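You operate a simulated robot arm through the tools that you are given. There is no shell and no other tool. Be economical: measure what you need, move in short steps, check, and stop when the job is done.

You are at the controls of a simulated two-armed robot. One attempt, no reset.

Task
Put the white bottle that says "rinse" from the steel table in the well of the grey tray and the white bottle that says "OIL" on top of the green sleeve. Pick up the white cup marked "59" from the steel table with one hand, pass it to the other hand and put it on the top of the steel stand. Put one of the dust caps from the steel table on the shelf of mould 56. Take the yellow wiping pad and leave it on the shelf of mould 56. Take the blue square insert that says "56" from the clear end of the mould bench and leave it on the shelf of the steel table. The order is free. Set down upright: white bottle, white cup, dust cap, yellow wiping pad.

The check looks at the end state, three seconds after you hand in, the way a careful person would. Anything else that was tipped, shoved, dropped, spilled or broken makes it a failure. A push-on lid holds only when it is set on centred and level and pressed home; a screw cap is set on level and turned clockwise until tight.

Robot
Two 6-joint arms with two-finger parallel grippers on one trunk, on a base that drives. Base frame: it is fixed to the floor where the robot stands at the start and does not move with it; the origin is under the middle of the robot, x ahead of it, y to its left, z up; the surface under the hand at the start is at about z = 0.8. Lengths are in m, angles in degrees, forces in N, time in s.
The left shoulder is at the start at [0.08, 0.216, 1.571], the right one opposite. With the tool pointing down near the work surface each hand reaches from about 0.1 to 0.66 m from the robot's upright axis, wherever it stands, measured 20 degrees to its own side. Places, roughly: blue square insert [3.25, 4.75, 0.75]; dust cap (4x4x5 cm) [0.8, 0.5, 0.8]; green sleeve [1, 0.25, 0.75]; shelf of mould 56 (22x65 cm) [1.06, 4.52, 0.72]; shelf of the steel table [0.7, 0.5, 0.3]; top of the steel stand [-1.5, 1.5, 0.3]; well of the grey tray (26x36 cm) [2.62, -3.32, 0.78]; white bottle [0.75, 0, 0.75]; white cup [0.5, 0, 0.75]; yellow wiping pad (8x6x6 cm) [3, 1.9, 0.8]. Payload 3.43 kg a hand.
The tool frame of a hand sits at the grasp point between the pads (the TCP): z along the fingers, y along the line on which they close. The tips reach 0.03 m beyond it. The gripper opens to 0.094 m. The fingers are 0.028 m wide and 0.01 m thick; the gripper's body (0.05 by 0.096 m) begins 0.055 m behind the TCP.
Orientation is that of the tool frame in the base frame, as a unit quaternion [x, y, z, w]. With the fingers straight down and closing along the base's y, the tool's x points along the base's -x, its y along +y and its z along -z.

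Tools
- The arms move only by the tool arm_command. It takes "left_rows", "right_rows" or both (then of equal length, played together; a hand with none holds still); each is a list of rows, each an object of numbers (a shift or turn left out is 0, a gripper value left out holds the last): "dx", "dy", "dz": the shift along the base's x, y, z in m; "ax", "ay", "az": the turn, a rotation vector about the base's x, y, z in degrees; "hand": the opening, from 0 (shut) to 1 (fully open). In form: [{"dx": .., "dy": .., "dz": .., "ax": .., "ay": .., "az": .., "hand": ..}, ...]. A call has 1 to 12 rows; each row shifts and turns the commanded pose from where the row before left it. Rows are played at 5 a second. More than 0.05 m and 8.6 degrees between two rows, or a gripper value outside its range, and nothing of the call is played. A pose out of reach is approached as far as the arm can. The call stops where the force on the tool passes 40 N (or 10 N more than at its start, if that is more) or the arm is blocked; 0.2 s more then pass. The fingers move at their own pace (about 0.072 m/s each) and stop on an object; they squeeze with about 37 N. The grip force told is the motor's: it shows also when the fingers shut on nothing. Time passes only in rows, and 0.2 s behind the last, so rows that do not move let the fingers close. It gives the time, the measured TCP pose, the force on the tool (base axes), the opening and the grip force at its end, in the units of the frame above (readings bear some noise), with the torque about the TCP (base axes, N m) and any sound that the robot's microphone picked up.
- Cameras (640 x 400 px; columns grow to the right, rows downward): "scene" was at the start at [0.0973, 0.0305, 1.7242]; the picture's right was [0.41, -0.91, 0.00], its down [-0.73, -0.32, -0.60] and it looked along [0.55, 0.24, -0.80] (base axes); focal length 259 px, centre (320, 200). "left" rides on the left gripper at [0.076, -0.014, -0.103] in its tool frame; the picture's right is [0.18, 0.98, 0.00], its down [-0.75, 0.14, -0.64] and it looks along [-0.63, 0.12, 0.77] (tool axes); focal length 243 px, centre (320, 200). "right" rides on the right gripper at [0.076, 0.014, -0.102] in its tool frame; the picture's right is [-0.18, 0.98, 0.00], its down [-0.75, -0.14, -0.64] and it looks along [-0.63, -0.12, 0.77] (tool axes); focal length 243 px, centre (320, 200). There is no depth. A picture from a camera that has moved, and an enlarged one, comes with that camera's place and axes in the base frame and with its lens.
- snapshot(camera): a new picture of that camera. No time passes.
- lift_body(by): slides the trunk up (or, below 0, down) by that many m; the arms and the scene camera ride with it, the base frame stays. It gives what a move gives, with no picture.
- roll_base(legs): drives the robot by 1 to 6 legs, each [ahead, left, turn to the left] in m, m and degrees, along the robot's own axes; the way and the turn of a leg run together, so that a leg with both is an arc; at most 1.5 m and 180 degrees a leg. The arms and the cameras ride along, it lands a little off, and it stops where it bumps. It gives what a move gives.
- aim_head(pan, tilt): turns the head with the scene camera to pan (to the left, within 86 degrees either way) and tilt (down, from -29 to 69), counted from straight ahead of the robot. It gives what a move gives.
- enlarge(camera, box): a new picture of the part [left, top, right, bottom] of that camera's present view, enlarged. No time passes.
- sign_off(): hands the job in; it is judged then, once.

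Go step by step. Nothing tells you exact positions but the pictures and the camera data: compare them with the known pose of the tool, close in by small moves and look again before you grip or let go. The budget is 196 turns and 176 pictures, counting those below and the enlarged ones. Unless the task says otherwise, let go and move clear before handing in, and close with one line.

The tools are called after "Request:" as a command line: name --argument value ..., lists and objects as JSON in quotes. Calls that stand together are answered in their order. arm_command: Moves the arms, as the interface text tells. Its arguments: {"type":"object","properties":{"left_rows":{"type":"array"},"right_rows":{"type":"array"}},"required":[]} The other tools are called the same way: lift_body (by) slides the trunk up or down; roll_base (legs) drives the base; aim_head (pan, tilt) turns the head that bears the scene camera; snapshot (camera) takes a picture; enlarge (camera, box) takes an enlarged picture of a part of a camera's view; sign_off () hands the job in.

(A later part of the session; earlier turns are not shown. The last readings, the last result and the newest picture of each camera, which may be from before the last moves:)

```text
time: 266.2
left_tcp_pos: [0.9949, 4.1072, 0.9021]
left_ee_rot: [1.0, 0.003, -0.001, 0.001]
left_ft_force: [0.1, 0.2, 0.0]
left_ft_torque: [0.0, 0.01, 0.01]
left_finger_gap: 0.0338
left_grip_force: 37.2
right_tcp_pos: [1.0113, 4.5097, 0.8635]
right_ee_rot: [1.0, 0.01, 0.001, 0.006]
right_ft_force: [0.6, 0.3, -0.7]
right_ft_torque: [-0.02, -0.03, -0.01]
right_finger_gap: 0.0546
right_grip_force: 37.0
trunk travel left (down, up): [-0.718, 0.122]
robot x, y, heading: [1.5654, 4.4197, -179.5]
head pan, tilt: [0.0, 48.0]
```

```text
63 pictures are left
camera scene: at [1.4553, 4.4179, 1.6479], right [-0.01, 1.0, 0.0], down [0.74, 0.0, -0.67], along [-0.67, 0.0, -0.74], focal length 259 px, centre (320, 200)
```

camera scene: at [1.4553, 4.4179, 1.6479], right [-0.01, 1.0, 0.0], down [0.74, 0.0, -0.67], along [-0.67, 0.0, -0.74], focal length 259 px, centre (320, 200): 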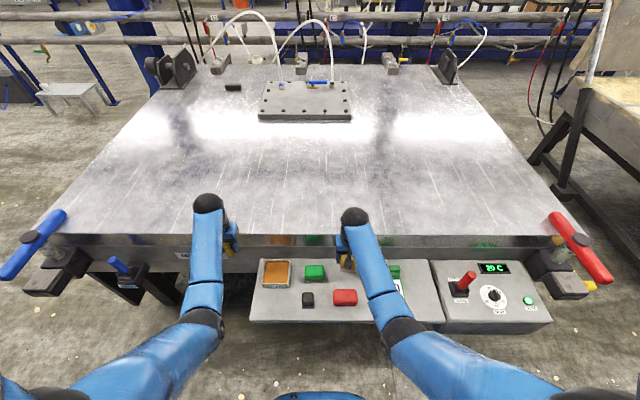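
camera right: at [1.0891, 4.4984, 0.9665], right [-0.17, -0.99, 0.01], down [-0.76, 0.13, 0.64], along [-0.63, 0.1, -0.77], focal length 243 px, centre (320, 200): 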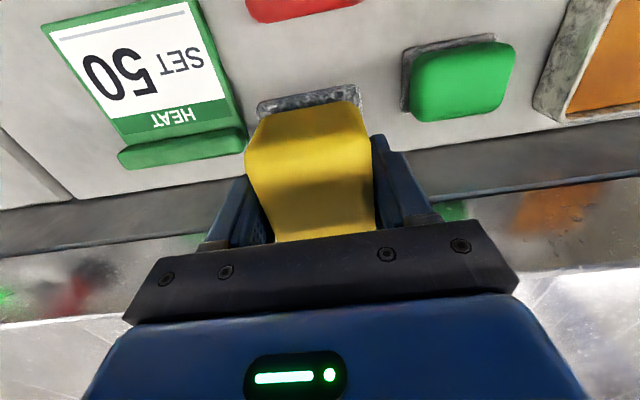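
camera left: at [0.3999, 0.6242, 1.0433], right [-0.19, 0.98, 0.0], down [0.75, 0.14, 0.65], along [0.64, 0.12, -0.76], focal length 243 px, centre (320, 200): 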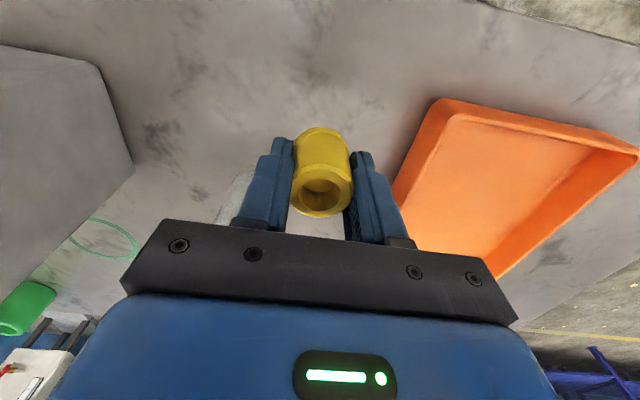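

The spot beneath is clear, with the card at y≥4.587 and green at y≤4.42. Lowering the pad.

Request:
arm_command --right_rows '[{"dz": -0.035}, {"dz": -0.035}, {"dz": -0.025}, {"dz": -0.006}]'

Request:
snapshot --camera "right"

```text
time: 267.2
left_tcp_pos: [0.9971, 4.1072, 0.9036]
left_ee_rot: [1.0, 0.003, -0.002, 0.001]
left_ft_force: [-0.6, -0.1, 0.1]
left_ft_torque: [-0.01, 0.04, -0.02]
left_finger_gap: 0.0337
left_grip_force: 37.1
right_tcp_pos: [1.0145, 4.5099, 0.7622]
right_ee_rot: [1.0, 0.009, -0.001, 0.005]
right_ft_force: [-0.1, 0.2, -0.9]
right_ft_torque: [-0.01, -0.01, 0.0]
right_finger_gap: 0.0551
right_grip_force: 37.4
trunk travel left (down, up): [-0.718, 0.122]
robot x, y, heading: [1.566, 4.4183, -179.5]
head pan, tilt: [0.0, 48.0]
```

```text
62 pictures are left
camera right: at [1.0912, 4.4991, 0.8657], right [-0.17, -0.99, 0.01], down [-0.76, 0.13, 0.64], along [-0.63, 0.1, -0.77], focal length 243 px, centre (320, 200)
```

right: 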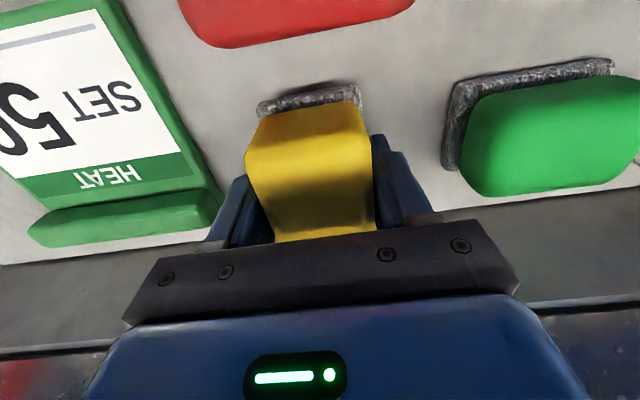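

Request:
arm_command --right_rows '[{"dz": -0.004}, {}, {"dz": -0.003}, {}, {"dz": -0.003}, {}]'

```text
time: 268.6
left_tcp_pos: [0.9971, 4.1076, 0.9023]
left_ee_rot: [1.0, 0.002, -0.002, 0.002]
left_ft_force: [0.0, -0.2, -0.1]
left_ft_torque: [0.03, 0.01, 0.04]
left_finger_gap: 0.0335
left_grip_force: 37.1
right_tcp_pos: [1.0117, 4.5096, 0.7529]
right_ee_rot: [1.0, 0.01, -0.001, 0.006]
right_ft_force: [0.9, 0.6, 6.2]
right_ft_torque: [0.21, -0.1, 0.06]
right_finger_gap: 0.0546
right_grip_force: 37.0
trunk travel left (down, up): [-0.718, 0.122]
robot x, y, heading: [1.5666, 4.4204, -179.7]
head pan, tilt: [0.0, 48.0]
```

Contact at z≈0.753. I'll open partly and lift away.

Request:
arm_command --right_rows '[{"hand": 0.8}, {}, {}, {"dz": 0.03}, {"dz": 0.04}, {"dz": 0.04}]'

Request:
snapshot --camera "right"

```text
time: 270.0
left_tcp_pos: [0.9953, 4.107, 0.9021]
left_ee_rot: [1.0, 0.002, -0.002, 0.0]
left_ft_force: [0.1, 0.0, -1.0]
left_ft_torque: [0.0, -0.01, -0.02]
left_finger_gap: 0.0335
left_grip_force: 37.5
right_tcp_pos: [1.0143, 4.5102, 0.8642]
right_ee_rot: [1.0, 0.009, 0.0, 0.006]
right_ft_force: [-0.3, 0.5, 0.9]
right_ft_torque: [-0.02, -0.01, 0.0]
right_finger_gap: 0.075
right_grip_force: 0.1
trunk travel left (down, up): [-0.718, 0.122]
robot x, y, heading: [1.5672, 4.4169, -179.7]
head pan, tilt: [0.0, 48.0]
```

```text
61 pictures are left
camera right: at [1.0924, 4.4985, 0.9673], right [-0.17, -0.99, 0.01], down [-0.76, 0.13, 0.64], along [-0.63, 0.1, -0.77], focal length 243 px, centre (320, 200)
```

right: 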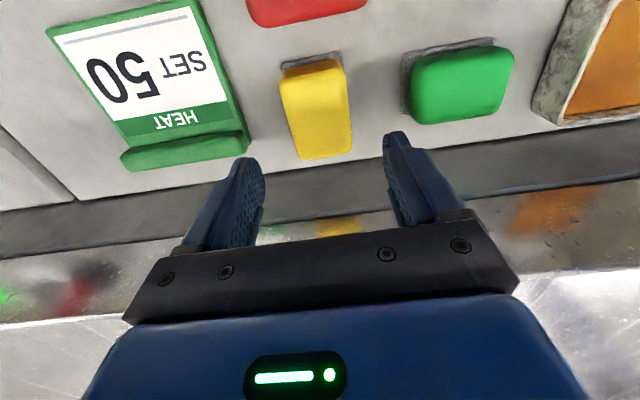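

The pad stands on the shelf. Now the dust cap with the left hand: move over the front-left free area at (1.13, 4.26).

Request:
arm_command --left_rows '[{"dx": 0.033, "dy": 0.036}, {"dx": 0.033, "dy": 0.036}, {"dx": 0.033, "dy": 0.04}, {"dx": 0.033, "dy": 0.036}]'

Request:
snapshot --camera "left"

Request:
enlarge --camera "scene" --box '[200, 220, 400, 340]'

```text
refused: row 3 steps farther than a row can; nothing moved
```

```text
60 pictures are left
camera left: at [1.0722, 4.1218, 1.0065], right [0.19, -0.98, 0.0], down [-0.75, -0.14, 0.65], along [-0.63, -0.12, -0.76], focal length 243 px, centre (320, 200)
```

left: 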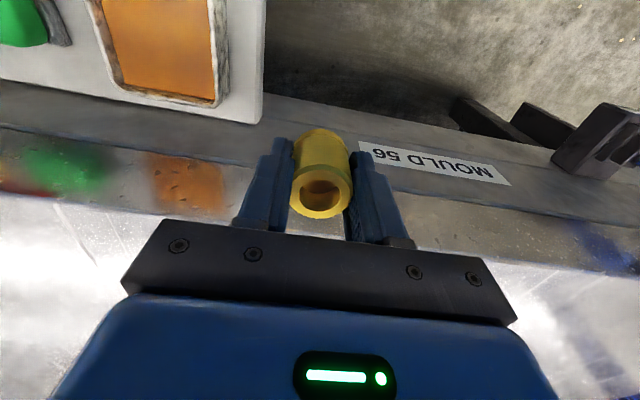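

```text
3.20 times, centred on (300, 280) of scene
camera zoom: at [1.4578, 4.4167, 1.648], right [-0.01, 1.0, 0.0], down [0.74, 0.0, -0.67], along [-0.67, 0.0, -0.74], focal length 828 px, centre (384, -56)
```

zoom: 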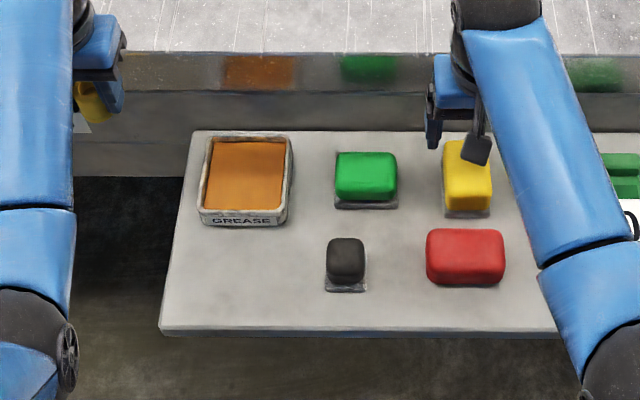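

Request:
arm_command --left_rows '[{"dx": 0.025, "dy": 0.0316}, {"dx": 0.025, "dy": 0.0316}, {"dx": 0.025, "dy": 0.0316}, {"dx": 0.025, "dy": 0.0316}, {"dx": 0.025, "dy": 0.0316}]'

Request:
snapshot --camera "left"

Request:
enlarge --camera "scene" --box '[200, 220, 400, 340]'

```text
time: 271.2
left_tcp_pos: [1.1237, 4.2665, 0.9047]
left_ee_rot: [1.0, 0.003, -0.002, 0.002]
left_ft_force: [0.3, -0.1, -0.3]
left_ft_torque: [-0.01, 0.03, -0.02]
left_finger_gap: 0.0342
left_grip_force: 36.7
right_tcp_pos: [1.0155, 4.5104, 0.864]
right_ee_rot: [1.0, 0.009, -0.001, 0.006]
right_ft_force: [0.3, -0.1, -0.2]
right_ft_torque: [0.02, 0.01, -0.02]
right_finger_gap: 0.0753
right_grip_force: 0.1
trunk travel left (down, up): [-0.718, 0.122]
robot x, y, heading: [1.5691, 4.4189, -179.5]
head pan, tilt: [0.0, 48.0]
```

```text
58 pictures are left
camera left: at [1.2003, 4.2817, 1.0094], right [0.19, -0.98, 0.0], down [-0.75, -0.14, 0.65], along [-0.63, -0.12, -0.76], focal length 243 px, centre (320, 200)
```

left: 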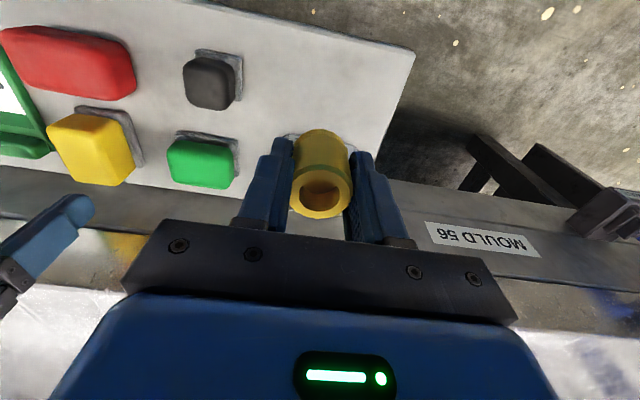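

```text
3.20 times, centred on (300, 280) of scene
camera zoom: at [1.4592, 4.4179, 1.6482], right [-0.01, 1.0, 0.0], down [0.74, 0.0, -0.67], along [-0.67, 0.0, -0.74], focal length 828 px, centre (384, -56)
```

zoom: 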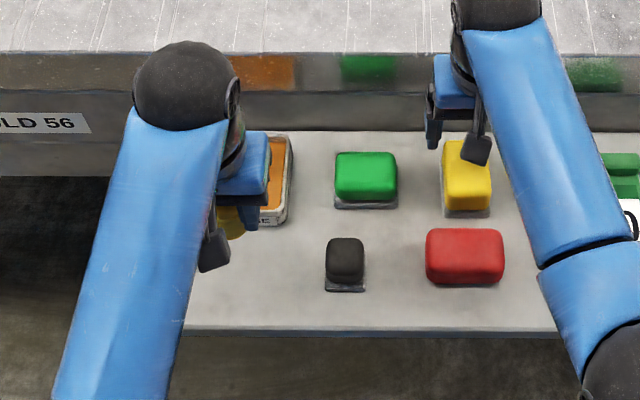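

Over the free spot. Lowering the cap.

Request:
arm_command --left_rows '[{"dz": -0.04}, {"dz": -0.04}, {"dz": -0.04}, {"dz": -0.015}]'

Request:
snapshot --camera "left"

```text
time: 272.2
left_tcp_pos: [1.1216, 4.2648, 0.7677]
left_ee_rot: [1.0, 0.003, -0.003, 0.001]
left_ft_force: [-0.4, -0.3, 0.3]
left_ft_torque: [0.0, 0.03, 0.0]
left_finger_gap: 0.0336
left_grip_force: 37.0
right_tcp_pos: [1.014, 4.5097, 0.8641]
right_ee_rot: [1.0, 0.01, 0.0, 0.006]
right_ft_force: [-0.2, 0.0, 0.3]
right_ft_torque: [-0.01, -0.03, 0.02]
right_finger_gap: 0.0751
right_grip_force: 0.1
trunk travel left (down, up): [-0.718, 0.122]
robot x, y, heading: [1.5662, 4.4174, -179.7]
head pan, tilt: [0.0, 48.0]
```

```text
56 pictures are left
camera left: at [1.1991, 4.2804, 0.8716], right [0.19, -0.98, 0.0], down [-0.75, -0.14, 0.65], along [-0.63, -0.12, -0.76], focal length 243 px, centre (320, 200)
```

left: 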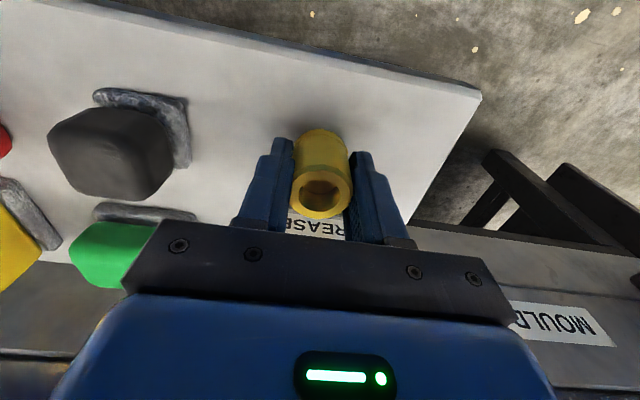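

Request:
arm_command --left_rows '[{"dz": -0.004}, {}, {"dz": -0.003}, {}, {"dz": -0.002}, {}, {"dz": -0.002}, {}]'

```text
time: 274.0
left_tcp_pos: [1.1214, 4.2673, 0.7594]
left_ee_rot: [1.0, 0.002, -0.005, 0.001]
left_ft_force: [-0.3, -0.1, 30.7]
left_ft_torque: [-0.03, -0.24, 0.02]
left_finger_gap: 0.034
left_grip_force: 37.1
right_tcp_pos: [1.0155, 4.5105, 0.8659]
right_ee_rot: [1.0, 0.009, -0.001, 0.005]
right_ft_force: [-0.3, -0.7, 0.0]
right_ft_torque: [0.02, -0.02, -0.01]
right_finger_gap: 0.0752
right_grip_force: 0.0
trunk travel left (down, up): [-0.718, 0.122]
robot x, y, heading: [1.5668, 4.4139, -179.9]
head pan, tilt: [0.0, 48.0]
```

Contact. I'll ease, open partway, and lift.

Request:
arm_command --left_rows '[{"dz": 0.003}, {"hand": 0.5}, {}, {"hand": 0.65}, {}, {"dz": 0.03}, {"dz": 0.04}, {"dz": 0.04}, {"dz": 0.04}]'

Request:
snapshot --camera "left"

```text
time: 276.0
left_tcp_pos: [1.1201, 4.2643, 0.91]
left_ee_rot: [1.0, 0.003, -0.001, 0.001]
left_ft_force: [0.0, 0.3, -0.4]
left_ft_torque: [0.0, 0.0, -0.01]
left_finger_gap: 0.0608
left_grip_force: 0.0
right_tcp_pos: [1.0139, 4.509, 0.8648]
right_ee_rot: [1.0, 0.01, -0.001, 0.006]
right_ft_force: [0.5, -0.1, 0.1]
right_ft_torque: [0.01, 0.01, 0.01]
right_finger_gap: 0.0752
right_grip_force: 0.0
trunk travel left (down, up): [-0.718, 0.122]
robot x, y, heading: [1.5675, 4.4197, -179.8]
head pan, tilt: [0.0, 48.0]
```

```text
55 pictures are left
camera left: at [1.1966, 4.279, 1.0137], right [0.19, -0.98, 0.0], down [-0.75, -0.14, 0.65], along [-0.63, -0.12, -0.76], focal length 243 px, centre (320, 200)
```

left: 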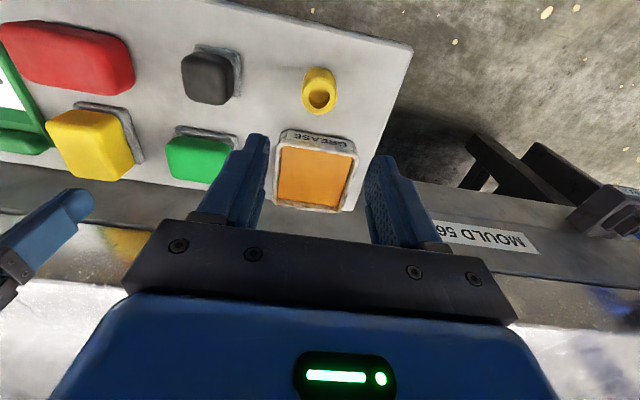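

Cap placed. Next is the blue insert "56" at about (3.30, 4.76). I'll raise the trunk, back out, and turn to face the bench.

Request:
lift_body --by 0.12

Request:
roll_base --legs '[[-0.35, 0, 0], [0, 0, -179.5], [0, 0.2, 0], [0.35, 0, 0]]'

Request:
aim_head --pan 5 --tilt 40

Request:
snapshot --camera "scene"

```text
time: 277.5
left_tcp_pos: [1.1193, 4.2649, 1.0294]
left_ee_rot: [1.0, 0.002, -0.002, 0.0]
left_ft_force: [-0.2, -0.2, 0.0]
left_ft_torque: [-0.01, 0.01, 0.02]
left_finger_gap: 0.0611
left_grip_force: 0.1
right_tcp_pos: [1.0135, 4.5099, 0.9839]
right_ee_rot: [1.0, 0.01, 0.0, 0.006]
right_ft_force: [-0.2, -0.5, 0.0]
right_ft_torque: [0.0, 0.02, 0.02]
right_finger_gap: 0.0752
right_grip_force: 0.0
trunk travel left (down, up): [-0.838, 0.002]
robot x, y, heading: [1.5664, 4.4141, -179.5]
head pan, tilt: [0.0, 48.0]
```

```text
time: 290.2
left_tcp_pos: [2.7186, 4.7655, 1.0308]
left_ee_rot: [0.002, 1.0, 0.001, 0.004]
left_ft_force: [0.3, 0.6, -0.1]
left_ft_torque: [0.02, -0.03, -0.01]
left_finger_gap: 0.0608
left_grip_force: 0.1
right_tcp_pos: [2.8211, 4.5171, 0.986]
right_ee_rot: [-0.005, 1.0, 0.005, 0.002]
right_ft_force: [0.0, 0.0, 0.0]
right_ft_torque: [0.01, 0.01, 0.0]
right_finger_gap: 0.0752
right_grip_force: 0.1
trunk travel left (down, up): [-0.838, 0.002]
robot x, y, heading: [2.2728, 4.6154, -0.2]
head pan, tilt: [0.0, 48.0]
```

```text
time: 290.9
left_tcp_pos: [2.7197, 4.7641, 1.0302]
left_ee_rot: [0.001, 1.0, 0.001, 0.003]
left_ft_force: [-0.8, 0.5, 0.3]
left_ft_torque: [-0.01, -0.03, -0.02]
left_finger_gap: 0.0611
left_grip_force: 0.1
right_tcp_pos: [2.822, 4.519, 0.985]
right_ee_rot: [-0.005, 1.0, 0.006, 0.001]
right_ft_force: [0.3, -0.1, -0.5]
right_ft_torque: [-0.02, 0.01, 0.0]
right_finger_gap: 0.0752
right_grip_force: 0.0
trunk travel left (down, up): [-0.838, 0.002]
robot x, y, heading: [2.271, 4.6145, -0.3]
head pan, tilt: [5.0, 40.0]
```

```text
54 pictures are left
camera scene: at [2.3841, 4.6233, 1.7796], right [0.08, -1.0, 0.0], down [-0.64, -0.05, -0.77], along [0.76, 0.06, -0.64], focal length 259 px, centre (320, 200)
```

scene: 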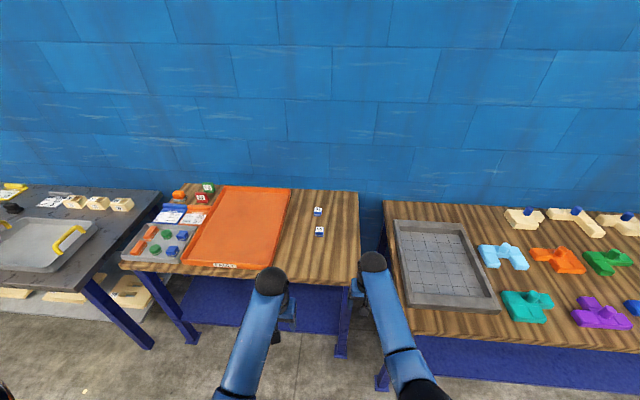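

Insert 56 is the nearer one, at about (3.29, 4.70); the bench front edge is x≈3.01. I'll raise the right hand a little, drive in, lower the trunk a bit for reach, and look with the left hand.

Request:
arm_command --right_rows '[{"dz": 0.025}, {"dz": 0.025}]' --left_rows '[{"dy": -0.03, "hand": 1}, {"dy": -0.03}]'

Request:
roll_base --legs '[[0.38, 0, 0]]'

Request:
lift_body --by -0.1

Request:
snapshot --camera "left"

Request:
snapshot --camera "scene"

```text
time: 291.5
left_tcp_pos: [2.7203, 4.7044, 1.0297]
left_ee_rot: [0.001, 1.0, 0.002, 0.002]
left_ft_force: [-0.4, -0.1, -0.1]
left_ft_torque: [0.01, -0.01, -0.01]
left_finger_gap: 0.0939
left_grip_force: 0.1
right_tcp_pos: [2.8223, 4.5181, 1.0335]
right_ee_rot: [-0.005, 1.0, 0.006, 0.0]
right_ft_force: [-0.5, 0.2, 0.0]
right_ft_torque: [0.02, 0.0, -0.04]
right_finger_gap: 0.0747
right_grip_force: 0.1
trunk travel left (down, up): [-0.838, 0.002]
robot x, y, heading: [2.2722, 4.6163, -0.2]
head pan, tilt: [5.0, 40.0]
```

```text
time: 293.9
left_tcp_pos: [3.1076, 4.7017, 1.0307]
left_ee_rot: [0.002, 1.0, 0.001, 0.003]
left_ft_force: [-0.9, 0.4, 1.0]
left_ft_torque: [0.02, -0.01, -0.03]
left_finger_gap: 0.0937
left_grip_force: 0.0
right_tcp_pos: [3.2108, 4.5151, 1.0355]
right_ee_rot: [-0.003, 1.0, 0.006, 0.001]
right_ft_force: [0.5, -0.4, 0.2]
right_ft_torque: [-0.01, -0.01, 0.03]
right_finger_gap: 0.0751
right_grip_force: 0.0
trunk travel left (down, up): [-0.838, 0.002]
robot x, y, heading: [2.6597, 4.6175, -0.3]
head pan, tilt: [5.0, 40.0]
```

```text
time: 295.3
left_tcp_pos: [3.1107, 4.7019, 0.9297]
left_ee_rot: [0.003, 1.0, 0.0, 0.001]
left_ft_force: [0.6, 0.3, 0.3]
left_ft_torque: [0.0, 0.01, 0.0]
left_finger_gap: 0.0937
left_grip_force: 0.0
right_tcp_pos: [3.2128, 4.5158, 0.9338]
right_ee_rot: [-0.002, 1.0, 0.006, 0.001]
right_ft_force: [0.4, 0.1, 0.3]
right_ft_torque: [0.04, -0.02, 0.0]
right_finger_gap: 0.0753
right_grip_force: 0.0
trunk travel left (down, up): [-0.738, 0.102]
robot x, y, heading: [2.6629, 4.615, -0.3]
head pan, tilt: [5.0, 40.0]
```

```text
53 pictures are left
camera left: at [3.0329, 4.6879, 1.0336], right [-0.18, 0.98, 0.0], down [0.75, 0.14, 0.65], along [0.63, 0.12, -0.76], focal length 243 px, centre (320, 200)
```

left: 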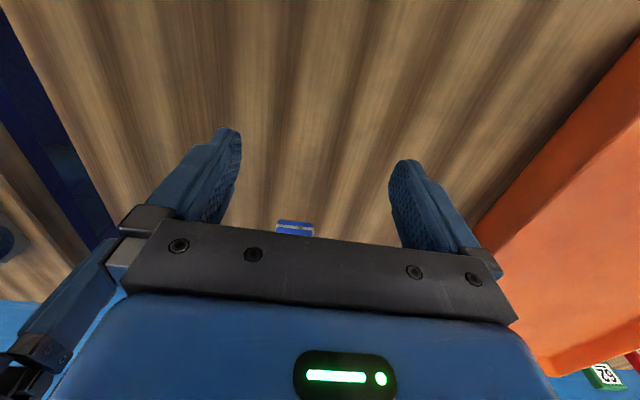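

```text
52 pictures are left
camera scene: at [2.775, 4.6212, 1.6796], right [0.08, -1.0, 0.0], down [-0.64, -0.05, -0.77], along [0.76, 0.06, -0.64], focal length 259 px, centre (320, 200)
```

scene: 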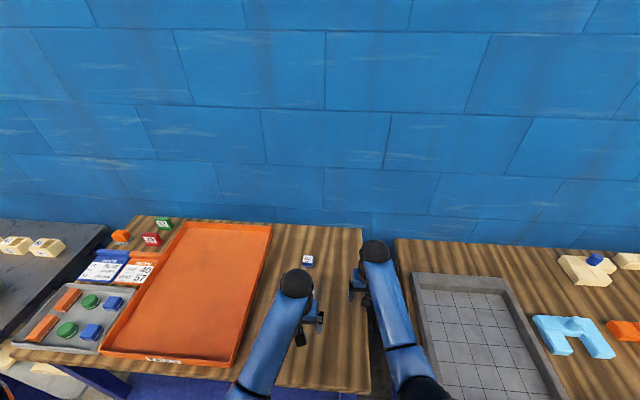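

Request:
arm_command --left_rows '[{"dx": 0.045}, {"dx": 0.045}, {"dx": 0.045}, {"dx": 0.025}]'

Request:
snapshot --camera "left"

```text
time: 296.3
left_tcp_pos: [3.2706, 4.7009, 0.9279]
left_ee_rot: [0.003, 1.0, 0.001, 0.001]
left_ft_force: [1.6, -0.4, 0.3]
left_ft_torque: [0.01, 0.02, 0.0]
left_finger_gap: 0.094
left_grip_force: 0.0
right_tcp_pos: [3.2137, 4.5155, 0.9335]
right_ee_rot: [-0.004, 1.0, 0.006, 0.0]
right_ft_force: [-0.4, -0.7, 0.1]
right_ft_torque: [-0.02, 0.01, 0.0]
right_finger_gap: 0.0749
right_grip_force: 0.0
trunk travel left (down, up): [-0.738, 0.102]
robot x, y, heading: [2.6636, 4.6155, -0.4]
head pan, tilt: [5.0, 40.0]
```

```text
51 pictures are left
camera left: at [3.1943, 4.6865, 1.0318], right [-0.18, 0.98, 0.0], down [0.75, 0.14, 0.64], along [0.63, 0.12, -0.77], focal length 243 px, centre (320, 200)
```

left: 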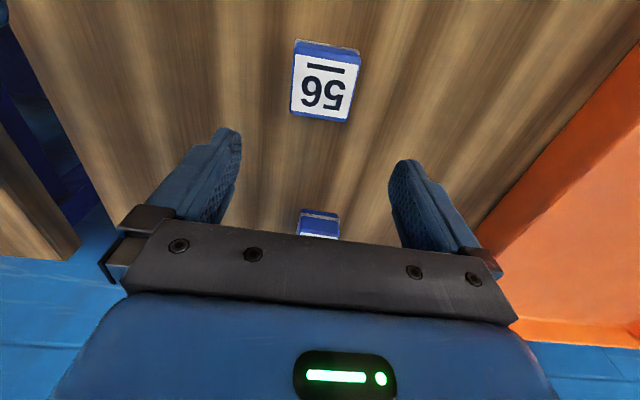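

The insert below reads "56" and is centred at about (3.246, 4.700). I'll shift back 2.5 cm and descend.

Request:
arm_command --left_rows '[{"dx": -0.025}, {"dz": -0.035}, {"dz": -0.03}]'

Request:
snapshot --camera "left"

```text
time: 297.0
left_tcp_pos: [3.2421, 4.7018, 0.8802]
left_ee_rot: [0.003, 1.0, 0.0, 0.001]
left_ft_force: [-4.5, 0.0, 6.9]
left_ft_torque: [-0.26, 0.22, -0.15]
left_finger_gap: 0.094
left_grip_force: 0.2
right_tcp_pos: [3.2121, 4.5154, 0.9329]
right_ee_rot: [-0.005, 1.0, 0.005, 0.001]
right_ft_force: [-0.2, 0.8, -0.1]
right_ft_torque: [-0.01, 0.03, 0.0]
right_finger_gap: 0.0752
right_grip_force: 0.0
trunk travel left (down, up): [-0.738, 0.102]
robot x, y, heading: [2.6631, 4.6158, -0.2]
head pan, tilt: [5.0, 40.0]
stopped in row 3 (left hand): the force on the tool passed its limit at 140 N (the readings are from after the stop); the commanded pose is now the measured one
```

```text
50 pictures are left
camera left: at [3.1671, 4.6878, 0.9841], right [-0.18, 0.98, 0.0], down [0.75, 0.14, 0.64], along [0.63, 0.11, -0.77], focal length 243 px, centre (320, 200)
```

left: 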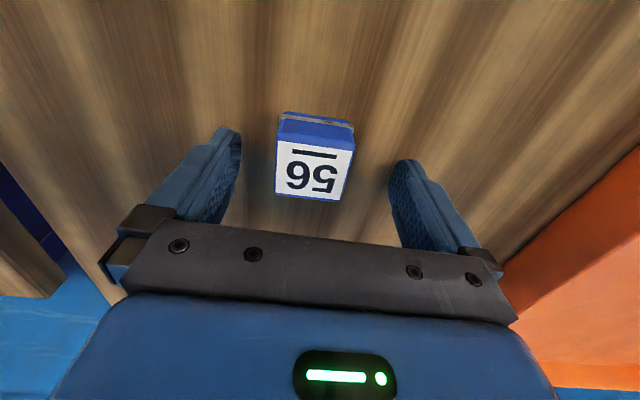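

The bench surface is at z≈0.85 here, with fingertips already on it. The insert is at (3.232, 4.696). I'll lift a hair, shift, and close.

Request:
arm_command --left_rows '[{"dz": 0.004}, {"dx": -0.01, "dy": -0.006}, {}, {"hand": 0}, {}, {}, {}, {}]'

Request:
snapshot --camera "left"

```text
time: 298.8
left_tcp_pos: [3.2343, 4.6956, 0.8826]
left_ee_rot: [0.002, 1.0, 0.0, 0.0]
left_ft_force: [0.5, 0.1, -0.2]
left_ft_torque: [0.0, 0.0, 0.04]
left_finger_gap: 0.0409
left_grip_force: 37.2
right_tcp_pos: [3.2129, 4.5163, 0.9342]
right_ee_rot: [-0.004, 1.0, 0.006, 0.0]
right_ft_force: [0.3, -0.5, -0.7]
right_ft_torque: [0.0, -0.02, 0.01]
right_finger_gap: 0.0752
right_grip_force: 0.1
trunk travel left (down, up): [-0.738, 0.102]
robot x, y, heading: [2.6623, 4.6093, 0.1]
head pan, tilt: [5.0, 40.0]
```

```text
49 pictures are left
camera left: at [3.1584, 4.6811, 0.987], right [-0.18, 0.98, 0.0], down [0.75, 0.14, 0.64], along [0.63, 0.11, -0.77], focal length 243 px, centre (320, 200)
```

left: 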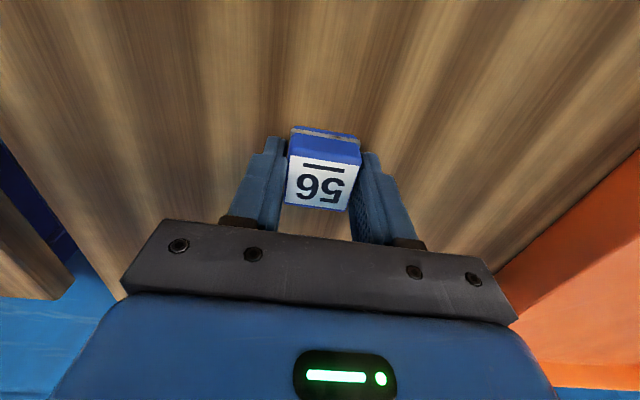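

Insert 56 is gripped. I'll lift, raise the trunk, back out, and return down the aisle to the table's far side.

Request:
arm_command --left_rows '[{"dz": 0.03}, {"dz": 0.04}, {"dx": -0.04}, {"dx": -0.04}]'

Request:
lift_body --by 0.08

Request:
roll_base --legs '[[-0.75, 0, 0], [0, -1.4, 0], [0, -1.4, 0], [0, -1.0, 0], [0, 0, 180]]'

Request:
aim_head --pan 0 --tilt 35

Request:
snapshot --camera "scene"

```text
time: 299.8
left_tcp_pos: [3.1535, 4.6954, 0.9567]
left_ee_rot: [0.002, 1.0, 0.0, 0.001]
left_ft_force: [-0.9, -0.9, -0.2]
left_ft_torque: [0.0, 0.01, 0.0]
left_finger_gap: 0.0409
left_grip_force: 37.2
right_tcp_pos: [3.2115, 4.5163, 0.9351]
right_ee_rot: [-0.004, 1.0, 0.006, 0.001]
right_ft_force: [0.2, 0.6, 0.6]
right_ft_torque: [-0.01, -0.03, -0.02]
right_finger_gap: 0.0752
right_grip_force: 0.1
trunk travel left (down, up): [-0.738, 0.102]
robot x, y, heading: [2.6649, 4.6126, -0.2]
head pan, tilt: [5.0, 40.0]
```

```text
time: 301.0
left_tcp_pos: [3.1555, 4.6931, 1.0343]
left_ee_rot: [0.003, 1.0, 0.0, 0.001]
left_ft_force: [0.2, 0.1, 0.0]
left_ft_torque: [0.01, -0.02, -0.01]
left_finger_gap: 0.0369
left_grip_force: 37.3
right_tcp_pos: [3.2128, 4.5159, 1.0143]
right_ee_rot: [-0.005, 1.0, 0.006, 0.0]
right_ft_force: [-0.5, -0.5, 0.2]
right_ft_torque: [0.0, 0.02, -0.01]
right_finger_gap: 0.0752
right_grip_force: 0.1
trunk travel left (down, up): [-0.818, 0.022]
robot x, y, heading: [2.6599, 4.6143, -0.3]
head pan, tilt: [5.0, 40.0]
```

```text
time: 330.5
left_tcp_pos: [1.4046, 0.7099, 1.0341]
left_ee_rot: [1.0, 0.008, 0.0, 0.0]
left_ft_force: [0.4, -0.3, -1.1]
left_ft_torque: [0.0, -0.02, -0.02]
left_finger_gap: 0.0368
left_grip_force: 37.1
right_tcp_pos: [1.3451, 0.8871, 1.0136]
right_ee_rot: [1.0, 0.015, 0.0, 0.006]
right_ft_force: [-0.3, -0.3, 0.0]
right_ft_torque: [0.0, -0.01, 0.03]
right_finger_gap: 0.0751
right_grip_force: 0.0
trunk travel left (down, up): [-0.818, 0.022]
robot x, y, heading: [1.8999, 0.8007, -179.0]
head pan, tilt: [5.0, 40.0]
```

```text
time: 331.1
left_tcp_pos: [1.4062, 0.7081, 1.0341]
left_ee_rot: [1.0, 0.007, 0.0, 0.0]
left_ft_force: [-0.4, -0.7, 0.2]
left_ft_torque: [-0.04, 0.0, 0.01]
left_finger_gap: 0.0369
left_grip_force: 37.7
right_tcp_pos: [1.3444, 0.8869, 1.0145]
right_ee_rot: [1.0, 0.014, 0.0, 0.005]
right_ft_force: [-0.3, -0.3, 0.3]
right_ft_torque: [0.02, -0.04, 0.02]
right_finger_gap: 0.0753
right_grip_force: 0.0
trunk travel left (down, up): [-0.818, 0.022]
robot x, y, heading: [1.8978, 0.7942, -178.9]
head pan, tilt: [0.0, 35.0]
```

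```text
48 pictures are left
camera scene: at [1.7794, 0.7982, 1.767], right [-0.02, 1.0, 0.0], down [0.57, 0.01, -0.82], along [-0.82, -0.01, -0.57], focal length 259 px, centre (320, 200)
```

scene: 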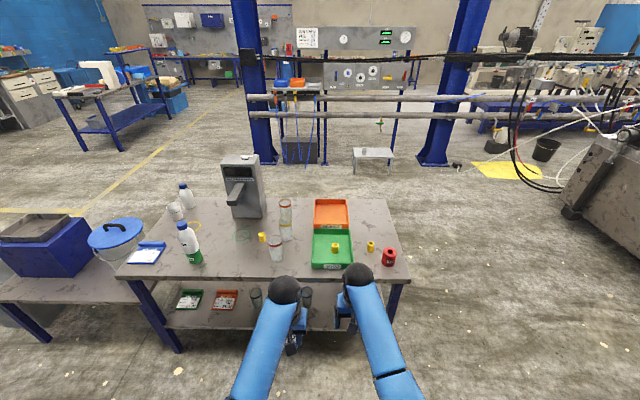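

I need a clear look at the shelf, so I'll lower the trunk with the hands still outside the table edge, and check the insert in hand.

Request:
lift_body --by -0.4

Request:
aim_head --pan 0 --tilt 38

Request:
snapshot --camera "scene"

Request:
snapshot --camera "left"

```text
time: 334.9
left_tcp_pos: [1.4059, 0.71, 0.6335]
left_ee_rot: [1.0, 0.007, 0.0, 0.0]
left_ft_force: [-0.3, -0.1, 0.2]
left_ft_torque: [-0.01, 0.02, -0.01]
left_finger_gap: 0.0368
left_grip_force: 37.6
right_tcp_pos: [1.3449, 0.8858, 0.6147]
right_ee_rot: [1.0, 0.015, 0.0, 0.006]
right_ft_force: [-0.1, -0.2, 0.0]
right_ft_torque: [0.01, 0.0, -0.05]
right_finger_gap: 0.075
right_grip_force: 0.0
trunk travel left (down, up): [-0.418, 0.422]
robot x, y, heading: [1.8993, 0.7978, -179.0]
head pan, tilt: [0.0, 35.0]
```

```text
time: 335.6
left_tcp_pos: [1.406, 0.7087, 0.6341]
left_ee_rot: [1.0, 0.007, -0.001, -0.001]
left_ft_force: [0.1, 0.0, -0.6]
left_ft_torque: [0.0, -0.01, -0.02]
left_finger_gap: 0.0368
left_grip_force: 36.4
right_tcp_pos: [1.3437, 0.8869, 0.6141]
right_ee_rot: [1.0, 0.014, 0.0, 0.006]
right_ft_force: [0.6, 0.2, 0.0]
right_ft_torque: [0.02, 0.01, 0.02]
right_finger_gap: 0.0753
right_grip_force: 0.0
trunk travel left (down, up): [-0.418, 0.422]
robot x, y, heading: [1.8969, 0.7986, -179.1]
head pan, tilt: [0.0, 38.0]
```

```text
47 pictures are left
camera scene: at [1.7812, 0.7982, 1.3625], right [-0.02, 1.0, 0.0], down [0.62, 0.01, -0.79], along [-0.79, -0.01, -0.62], focal length 259 px, centre (320, 200)
```

scene: 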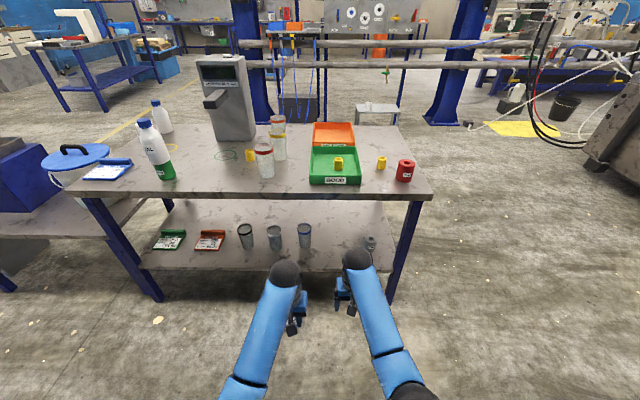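

```text
46 pictures are left
camera left: at [1.4817, 0.7246, 0.7384], right [0.2, -0.98, 0.0], down [-0.75, -0.15, 0.64], along [-0.63, -0.13, -0.77], focal length 243 px, centre (320, 200)
```

left: 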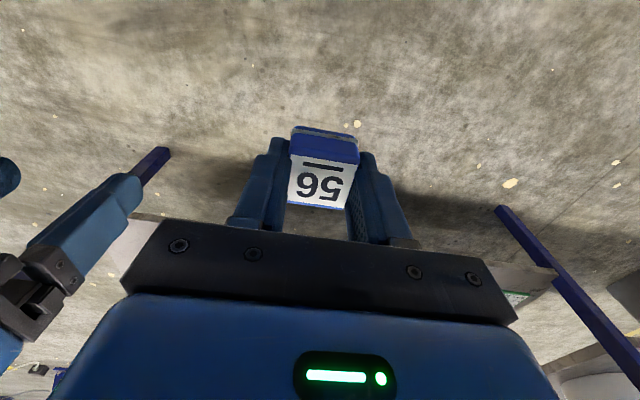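

Request:
enlarge --camera "scene" --box '[220, 190, 420, 310]'

```text
3.20 times, centred on (320, 250) of scene
camera zoom: at [1.7812, 0.7982, 1.3625], right [-0.02, 1.0, 0.0], down [0.62, 0.01, -0.79], along [-0.79, -0.01, -0.62], focal length 828 px, centre (320, 40)
```

zoom: 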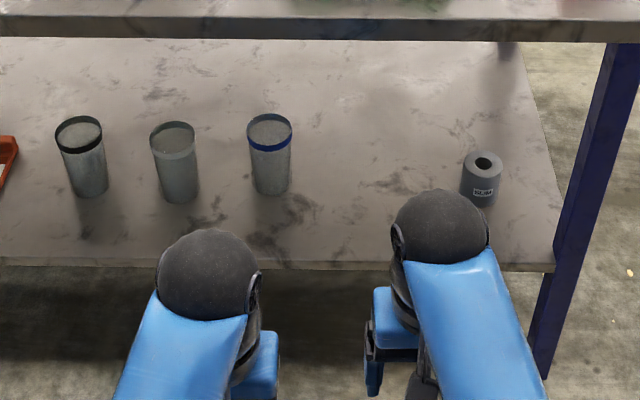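

The shelf is free between the blue-rimmed glass (y≈0.70) and the grey sleeve (y≈1.05), so I target about (0.90, 0.87). I'll tilt the left hand 45° forward and retract the right.

Request:
arm_command --left_rows '[{"ay": 8.2}, {"ay": 8.2}, {"ay": 8.2}, {"ay": 8.2}, {"ay": 8.2}, {"ay": 4}]' --right_rows '[{"dx": 0.025, "dz": -0.02}, {"dx": 0.025, "dz": -0.02}, {"dx": 0.025, "dz": -0.02}, {"dx": 0.025, "dz": -0.02}, {"dx": 0.025}, {"dx": 0.025}]'

Request:
roll_base --legs '[[0, -0.2, -0.9]]'

Request:
snapshot --camera "scene"

```text
time: 337.0
left_tcp_pos: [1.4065, 0.7094, 0.6358]
left_ee_rot: [0.923, 0.006, -0.384, -0.003]
left_ft_force: [0.3, 0.1, -0.5]
left_ft_torque: [0.0, -0.02, 0.01]
left_finger_gap: 0.0371
left_grip_force: 37.0
right_tcp_pos: [1.4935, 0.8869, 0.5332]
right_ee_rot: [1.0, 0.014, -0.001, 0.007]
right_ft_force: [0.3, -0.2, 0.1]
right_ft_torque: [0.02, 0.01, -0.04]
right_finger_gap: 0.0751
right_grip_force: 0.0
trunk travel left (down, up): [-0.418, 0.422]
robot x, y, heading: [1.8995, 0.8008, -178.9]
head pan, tilt: [0.0, 38.0]
```

```text
time: 338.6
left_tcp_pos: [1.4037, 0.9218, 0.634]
left_ee_rot: [0.924, -0.001, -0.382, -0.006]
left_ft_force: [0.7, -0.1, -0.5]
left_ft_torque: [0.0, -0.06, -0.01]
left_finger_gap: 0.0366
left_grip_force: 36.8
right_tcp_pos: [1.4935, 1.0963, 0.5339]
right_ee_rot: [1.0, 0.004, 0.0, 0.005]
right_ft_force: [0.0, 0.6, 0.1]
right_ft_torque: [0.02, 0.0, 0.02]
right_finger_gap: 0.0754
right_grip_force: 0.1
trunk travel left (down, up): [-0.418, 0.422]
robot x, y, heading: [1.896, 1.0002, 179.9]
head pan, tilt: [0.0, 38.0]
```

```text
44 pictures are left
camera scene: at [1.78, 1.003, 1.3625], right [0.0, 1.0, 0.0], down [0.62, 0.0, -0.79], along [-0.79, 0.0, -0.62], focal length 259 px, centre (320, 200)
```

scene: 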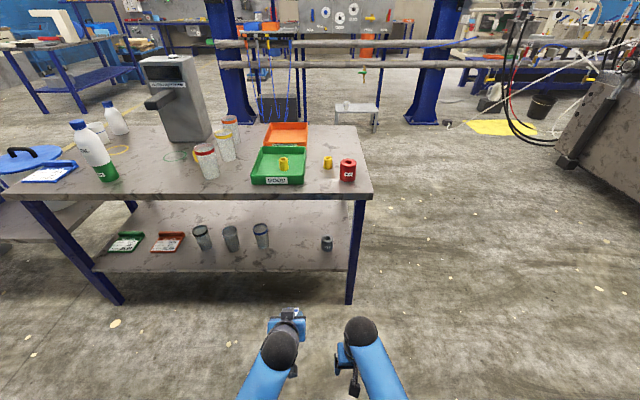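

Now I lower the trunk 0.2 m, shift the left hand to y 0.87, and extend it forward.

Request:
lift_body --by -0.2

Request:
arm_command --left_rows '[{"dy": -0.025}, {"dy": -0.025}, {"dx": -0.04}, {"dx": -0.04}, {"dx": -0.04}, {"dx": -0.04}, {"dx": -0.04}]'

Request:
snapshot --camera "scene"

```text
time: 340.8
left_tcp_pos: [1.4039, 0.9201, 0.4345]
left_ee_rot: [0.924, -0.002, -0.383, -0.006]
left_ft_force: [-0.4, -0.2, -0.3]
left_ft_torque: [0.0, 0.03, 0.0]
left_finger_gap: 0.0368
left_grip_force: 36.8
right_tcp_pos: [1.4933, 1.0955, 0.3331]
right_ee_rot: [1.0, 0.005, 0.0, 0.006]
right_ft_force: [-0.1, 0.1, -0.9]
right_ft_torque: [0.02, 0.0, 0.0]
right_finger_gap: 0.0753
right_grip_force: 0.1
trunk travel left (down, up): [-0.218, 0.622]
robot x, y, heading: [1.8947, 1.0019, 179.9]
head pan, tilt: [0.0, 38.0]
```

```text
time: 342.4
left_tcp_pos: [1.2023, 0.8678, 0.4348]
left_ee_rot: [0.924, -0.002, -0.382, -0.007]
left_ft_force: [-1.2, -0.3, -0.4]
left_ft_torque: [0.01, -0.01, -0.02]
left_finger_gap: 0.0368
left_grip_force: 37.0
right_tcp_pos: [1.4933, 1.0966, 0.3321]
right_ee_rot: [1.0, 0.006, 0.0, 0.006]
right_ft_force: [-0.1, 1.0, 0.7]
right_ft_torque: [0.01, 0.04, 0.02]
right_finger_gap: 0.0752
right_grip_force: 0.1
trunk travel left (down, up): [-0.218, 0.622]
robot x, y, heading: [1.9011, 1.0028, 180.1]
head pan, tilt: [0.0, 38.0]
```

```text
43 pictures are left
camera scene: at [1.7795, 1.0026, 1.1624], right [0.0, 1.0, 0.0], down [0.62, 0.0, -0.79], along [-0.79, 0.0, -0.62], focal length 259 px, centre (320, 200)
```

scene: 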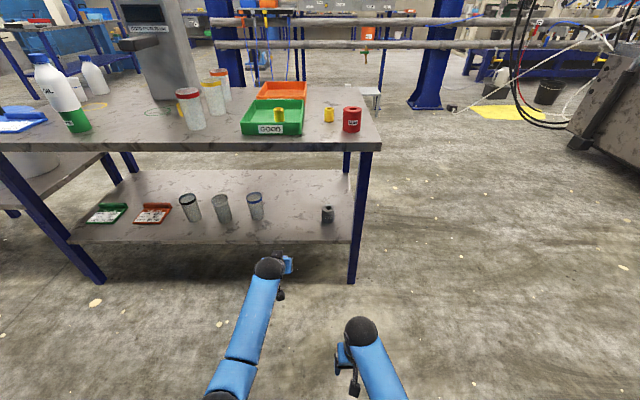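

The arm reached 0.70 m out. Drive forward 0.28 m so the insert goes under the table edge, then check.

Request:
roll_base --legs '[[0.28, 0, 0]]'

Request:
snapshot --camera "scene"

Request:
snapshot --camera "left"

```text
time: 344.3
left_tcp_pos: [0.9268, 0.8682, 0.4326]
left_ee_rot: [0.924, -0.001, -0.382, -0.006]
left_ft_force: [0.2, 0.2, -0.9]
left_ft_torque: [0.0, 0.01, 0.0]
left_finger_gap: 0.0369
left_grip_force: 36.8
right_tcp_pos: [1.2149, 1.0958, 0.333]
right_ee_rot: [1.0, 0.007, 0.0, 0.007]
right_ft_force: [0.5, 0.7, 0.1]
right_ft_torque: [0.03, 0.0, 0.03]
right_finger_gap: 0.0752
right_grip_force: 0.0
trunk travel left (down, up): [-0.218, 0.622]
robot x, y, heading: [1.6208, 0.9995, 179.8]
head pan, tilt: [0.0, 38.0]
```

```text
42 pictures are left
camera scene: at [1.5017, 1.0029, 1.1624], right [0.0, 1.0, 0.0], down [0.62, 0.0, -0.79], along [-0.79, 0.0, -0.62], focal length 259 px, centre (320, 200)
```

scene: 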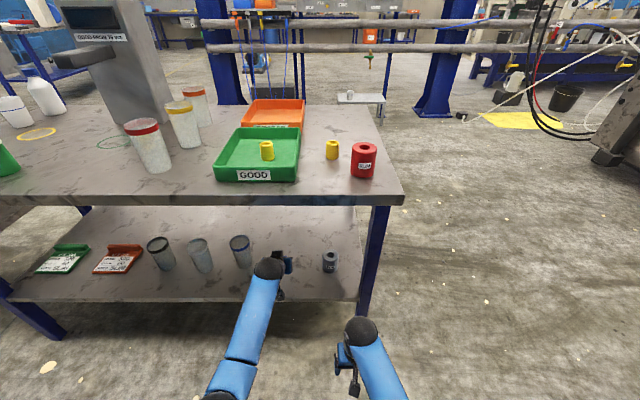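

```text
41 pictures are left
camera left: at [1.0521, 0.881, 0.4545], right [0.12, -0.98, -0.14], down [-0.08, -0.15, 0.99], along [-0.99, -0.11, -0.1], focal length 243 px, centre (320, 200)
```

left: 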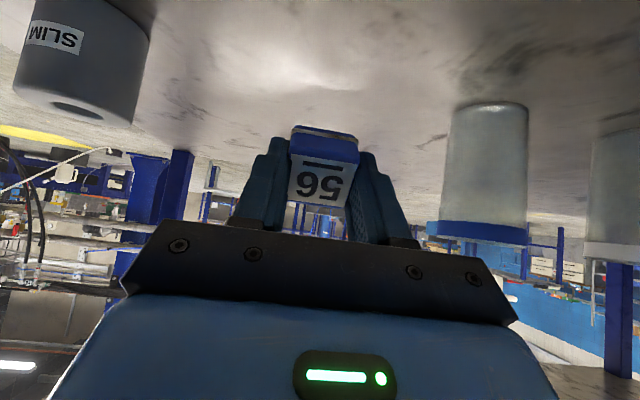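

The insert is well between the glass and the grey sleeve, above the shelf. Lowering.

Request:
arm_command --left_rows '[{"dz": -0.035}, {"dz": -0.03}, {"dz": -0.01}, {"dz": -0.008}]'

Request:
snapshot --camera "left"

```text
time: 345.3
left_tcp_pos: [0.9243, 0.8692, 0.3607]
left_ee_rot: [0.92, -0.001, -0.392, -0.007]
left_ft_force: [2.0, -0.3, 31.9]
left_ft_torque: [-0.18, 0.36, 0.02]
left_finger_gap: 0.0373
left_grip_force: 36.7
right_tcp_pos: [1.2176, 1.0954, 0.3357]
right_ee_rot: [1.0, 0.006, -0.002, 0.006]
right_ft_force: [0.2, 0.0, 0.1]
right_ft_torque: [-0.01, 0.0, -0.02]
right_finger_gap: 0.0752
right_grip_force: 0.0
trunk travel left (down, up): [-0.218, 0.622]
robot x, y, heading: [1.6191, 1.0038, 180.1]
head pan, tilt: [0.0, 38.0]
```

```text
40 pictures are left
camera left: at [1.0505, 0.8818, 0.3795], right [0.12, -0.98, -0.14], down [-0.06, -0.15, 0.99], along [-0.99, -0.11, -0.08], focal length 243 px, centre (320, 200)
```

left: 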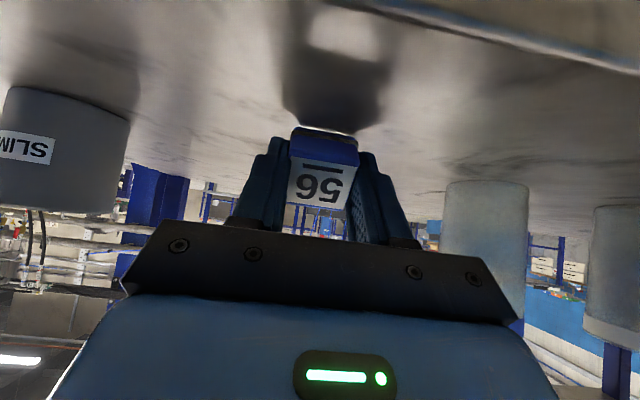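

Contact with the shelf. I'll ease off, open gently, and withdraw along the tool axis.

Request:
arm_command --left_rows '[{"dz": 0.004}, {"hand": 0.5}, {}, {"hand": 0.65}, {}, {}]'

Request:
snapshot --camera "left"

```text
time: 346.7
left_tcp_pos: [0.9276, 0.8669, 0.357]
left_ee_rot: [0.924, -0.001, -0.383, -0.004]
left_ft_force: [6.6, 7.4, 12.2]
left_ft_torque: [-0.12, -0.07, 0.1]
left_finger_gap: 0.0564
left_grip_force: 0.1
right_tcp_pos: [1.2152, 1.0958, 0.3349]
right_ee_rot: [1.0, 0.006, -0.001, 0.006]
right_ft_force: [0.0, 0.3, -0.3]
right_ft_torque: [0.02, -0.01, 0.01]
right_finger_gap: 0.075
right_grip_force: 0.1
trunk travel left (down, up): [-0.218, 0.622]
robot x, y, heading: [1.6197, 1.0056, 179.9]
head pan, tilt: [0.0, 38.0]
```

```text
39 pictures are left
camera left: at [1.0542, 0.8811, 0.3768], right [0.13, -0.98, -0.14], down [-0.08, -0.15, 0.99], along [-0.99, -0.11, -0.1], focal length 243 px, centre (320, 200)
```

left: 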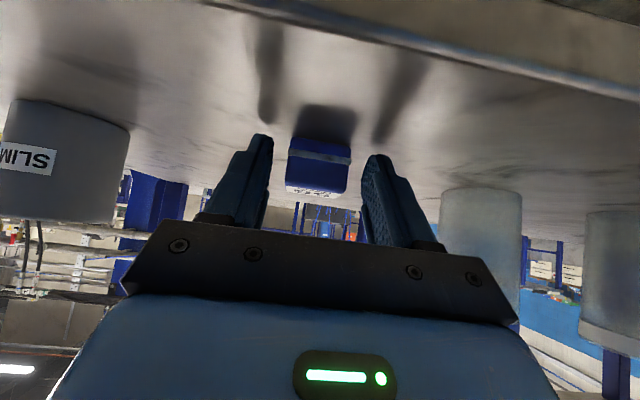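

The insert sits flat on the shelf. Withdraw up and back, then back the base out.

Request:
arm_command --left_rows '[{"dz": 0.01, "dx": 0.005}, {"dx": 0.025, "dz": 0.025}, {"dx": 0.03, "dz": 0.025}]'

Request:
roll_base --legs '[[-0.35, 0, 0]]'

Request:
snapshot --camera "scene"

Request:
enlarge --camera "scene" --box '[170, 150, 370, 290]'

```text
time: 347.5
left_tcp_pos: [0.9861, 0.8665, 0.4156]
left_ee_rot: [0.924, -0.001, -0.382, -0.006]
left_ft_force: [-0.6, 1.4, 0.0]
left_ft_torque: [0.02, 0.0, -0.01]
left_finger_gap: 0.061
left_grip_force: 0.0
right_tcp_pos: [1.2151, 1.0958, 0.3345]
right_ee_rot: [1.0, 0.006, 0.0, 0.006]
right_ft_force: [-0.5, -0.1, -0.3]
right_ft_torque: [0.01, -0.02, -0.01]
right_finger_gap: 0.0752
right_grip_force: 0.0
trunk travel left (down, up): [-0.218, 0.622]
robot x, y, heading: [1.6175, 1.0031, 179.7]
head pan, tilt: [0.0, 38.0]
```

```text
time: 349.8
left_tcp_pos: [1.3364, 0.8646, 0.4168]
left_ee_rot: [0.924, 0.002, -0.383, -0.004]
left_ft_force: [-0.1, 0.5, 0.2]
left_ft_torque: [0.01, 0.01, 0.03]
left_finger_gap: 0.061
left_grip_force: 0.0
right_tcp_pos: [1.5646, 1.0939, 0.3334]
right_ee_rot: [1.0, 0.008, -0.001, 0.006]
right_ft_force: [1.1, -0.7, 0.0]
right_ft_torque: [0.01, 0.0, 0.01]
right_finger_gap: 0.0749
right_grip_force: 0.0
trunk travel left (down, up): [-0.218, 0.622]
robot x, y, heading: [1.9683, 1.0043, -179.9]
head pan, tilt: [0.0, 38.0]
```

```text
38 pictures are left
camera scene: at [1.8525, 1.0026, 1.1626], right [0.0, 1.0, 0.0], down [0.62, 0.0, -0.79], along [-0.79, 0.0, -0.62], focal length 259 px, centre (320, 200)
```

scene: 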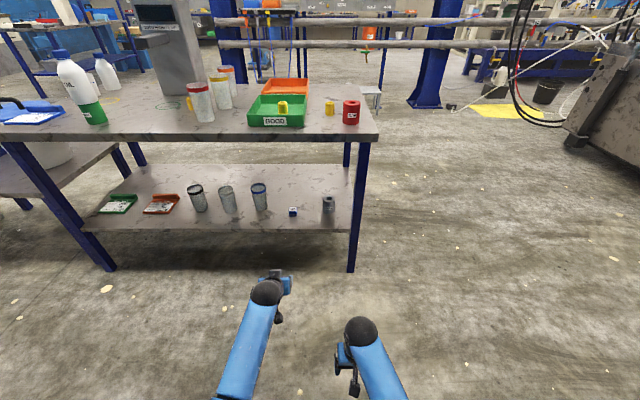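

```text
2.86 times, centred on (270, 220) of scene
camera zoom: at [1.8525, 1.0026, 1.1626], right [0.0, 1.0, 0.0], down [0.62, 0.0, -0.79], along [-0.79, 0.0, -0.62], focal length 740 px, centre (463, 143)
```

zoom: 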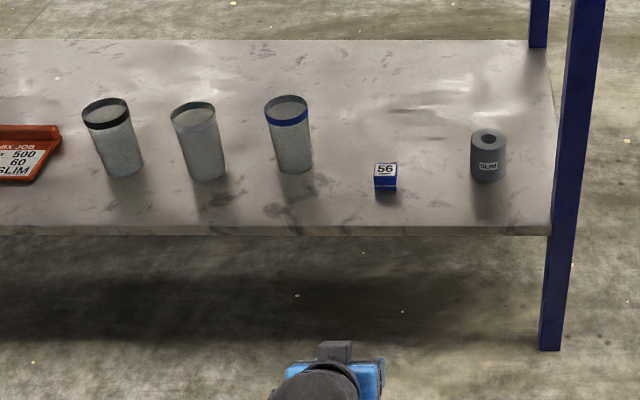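

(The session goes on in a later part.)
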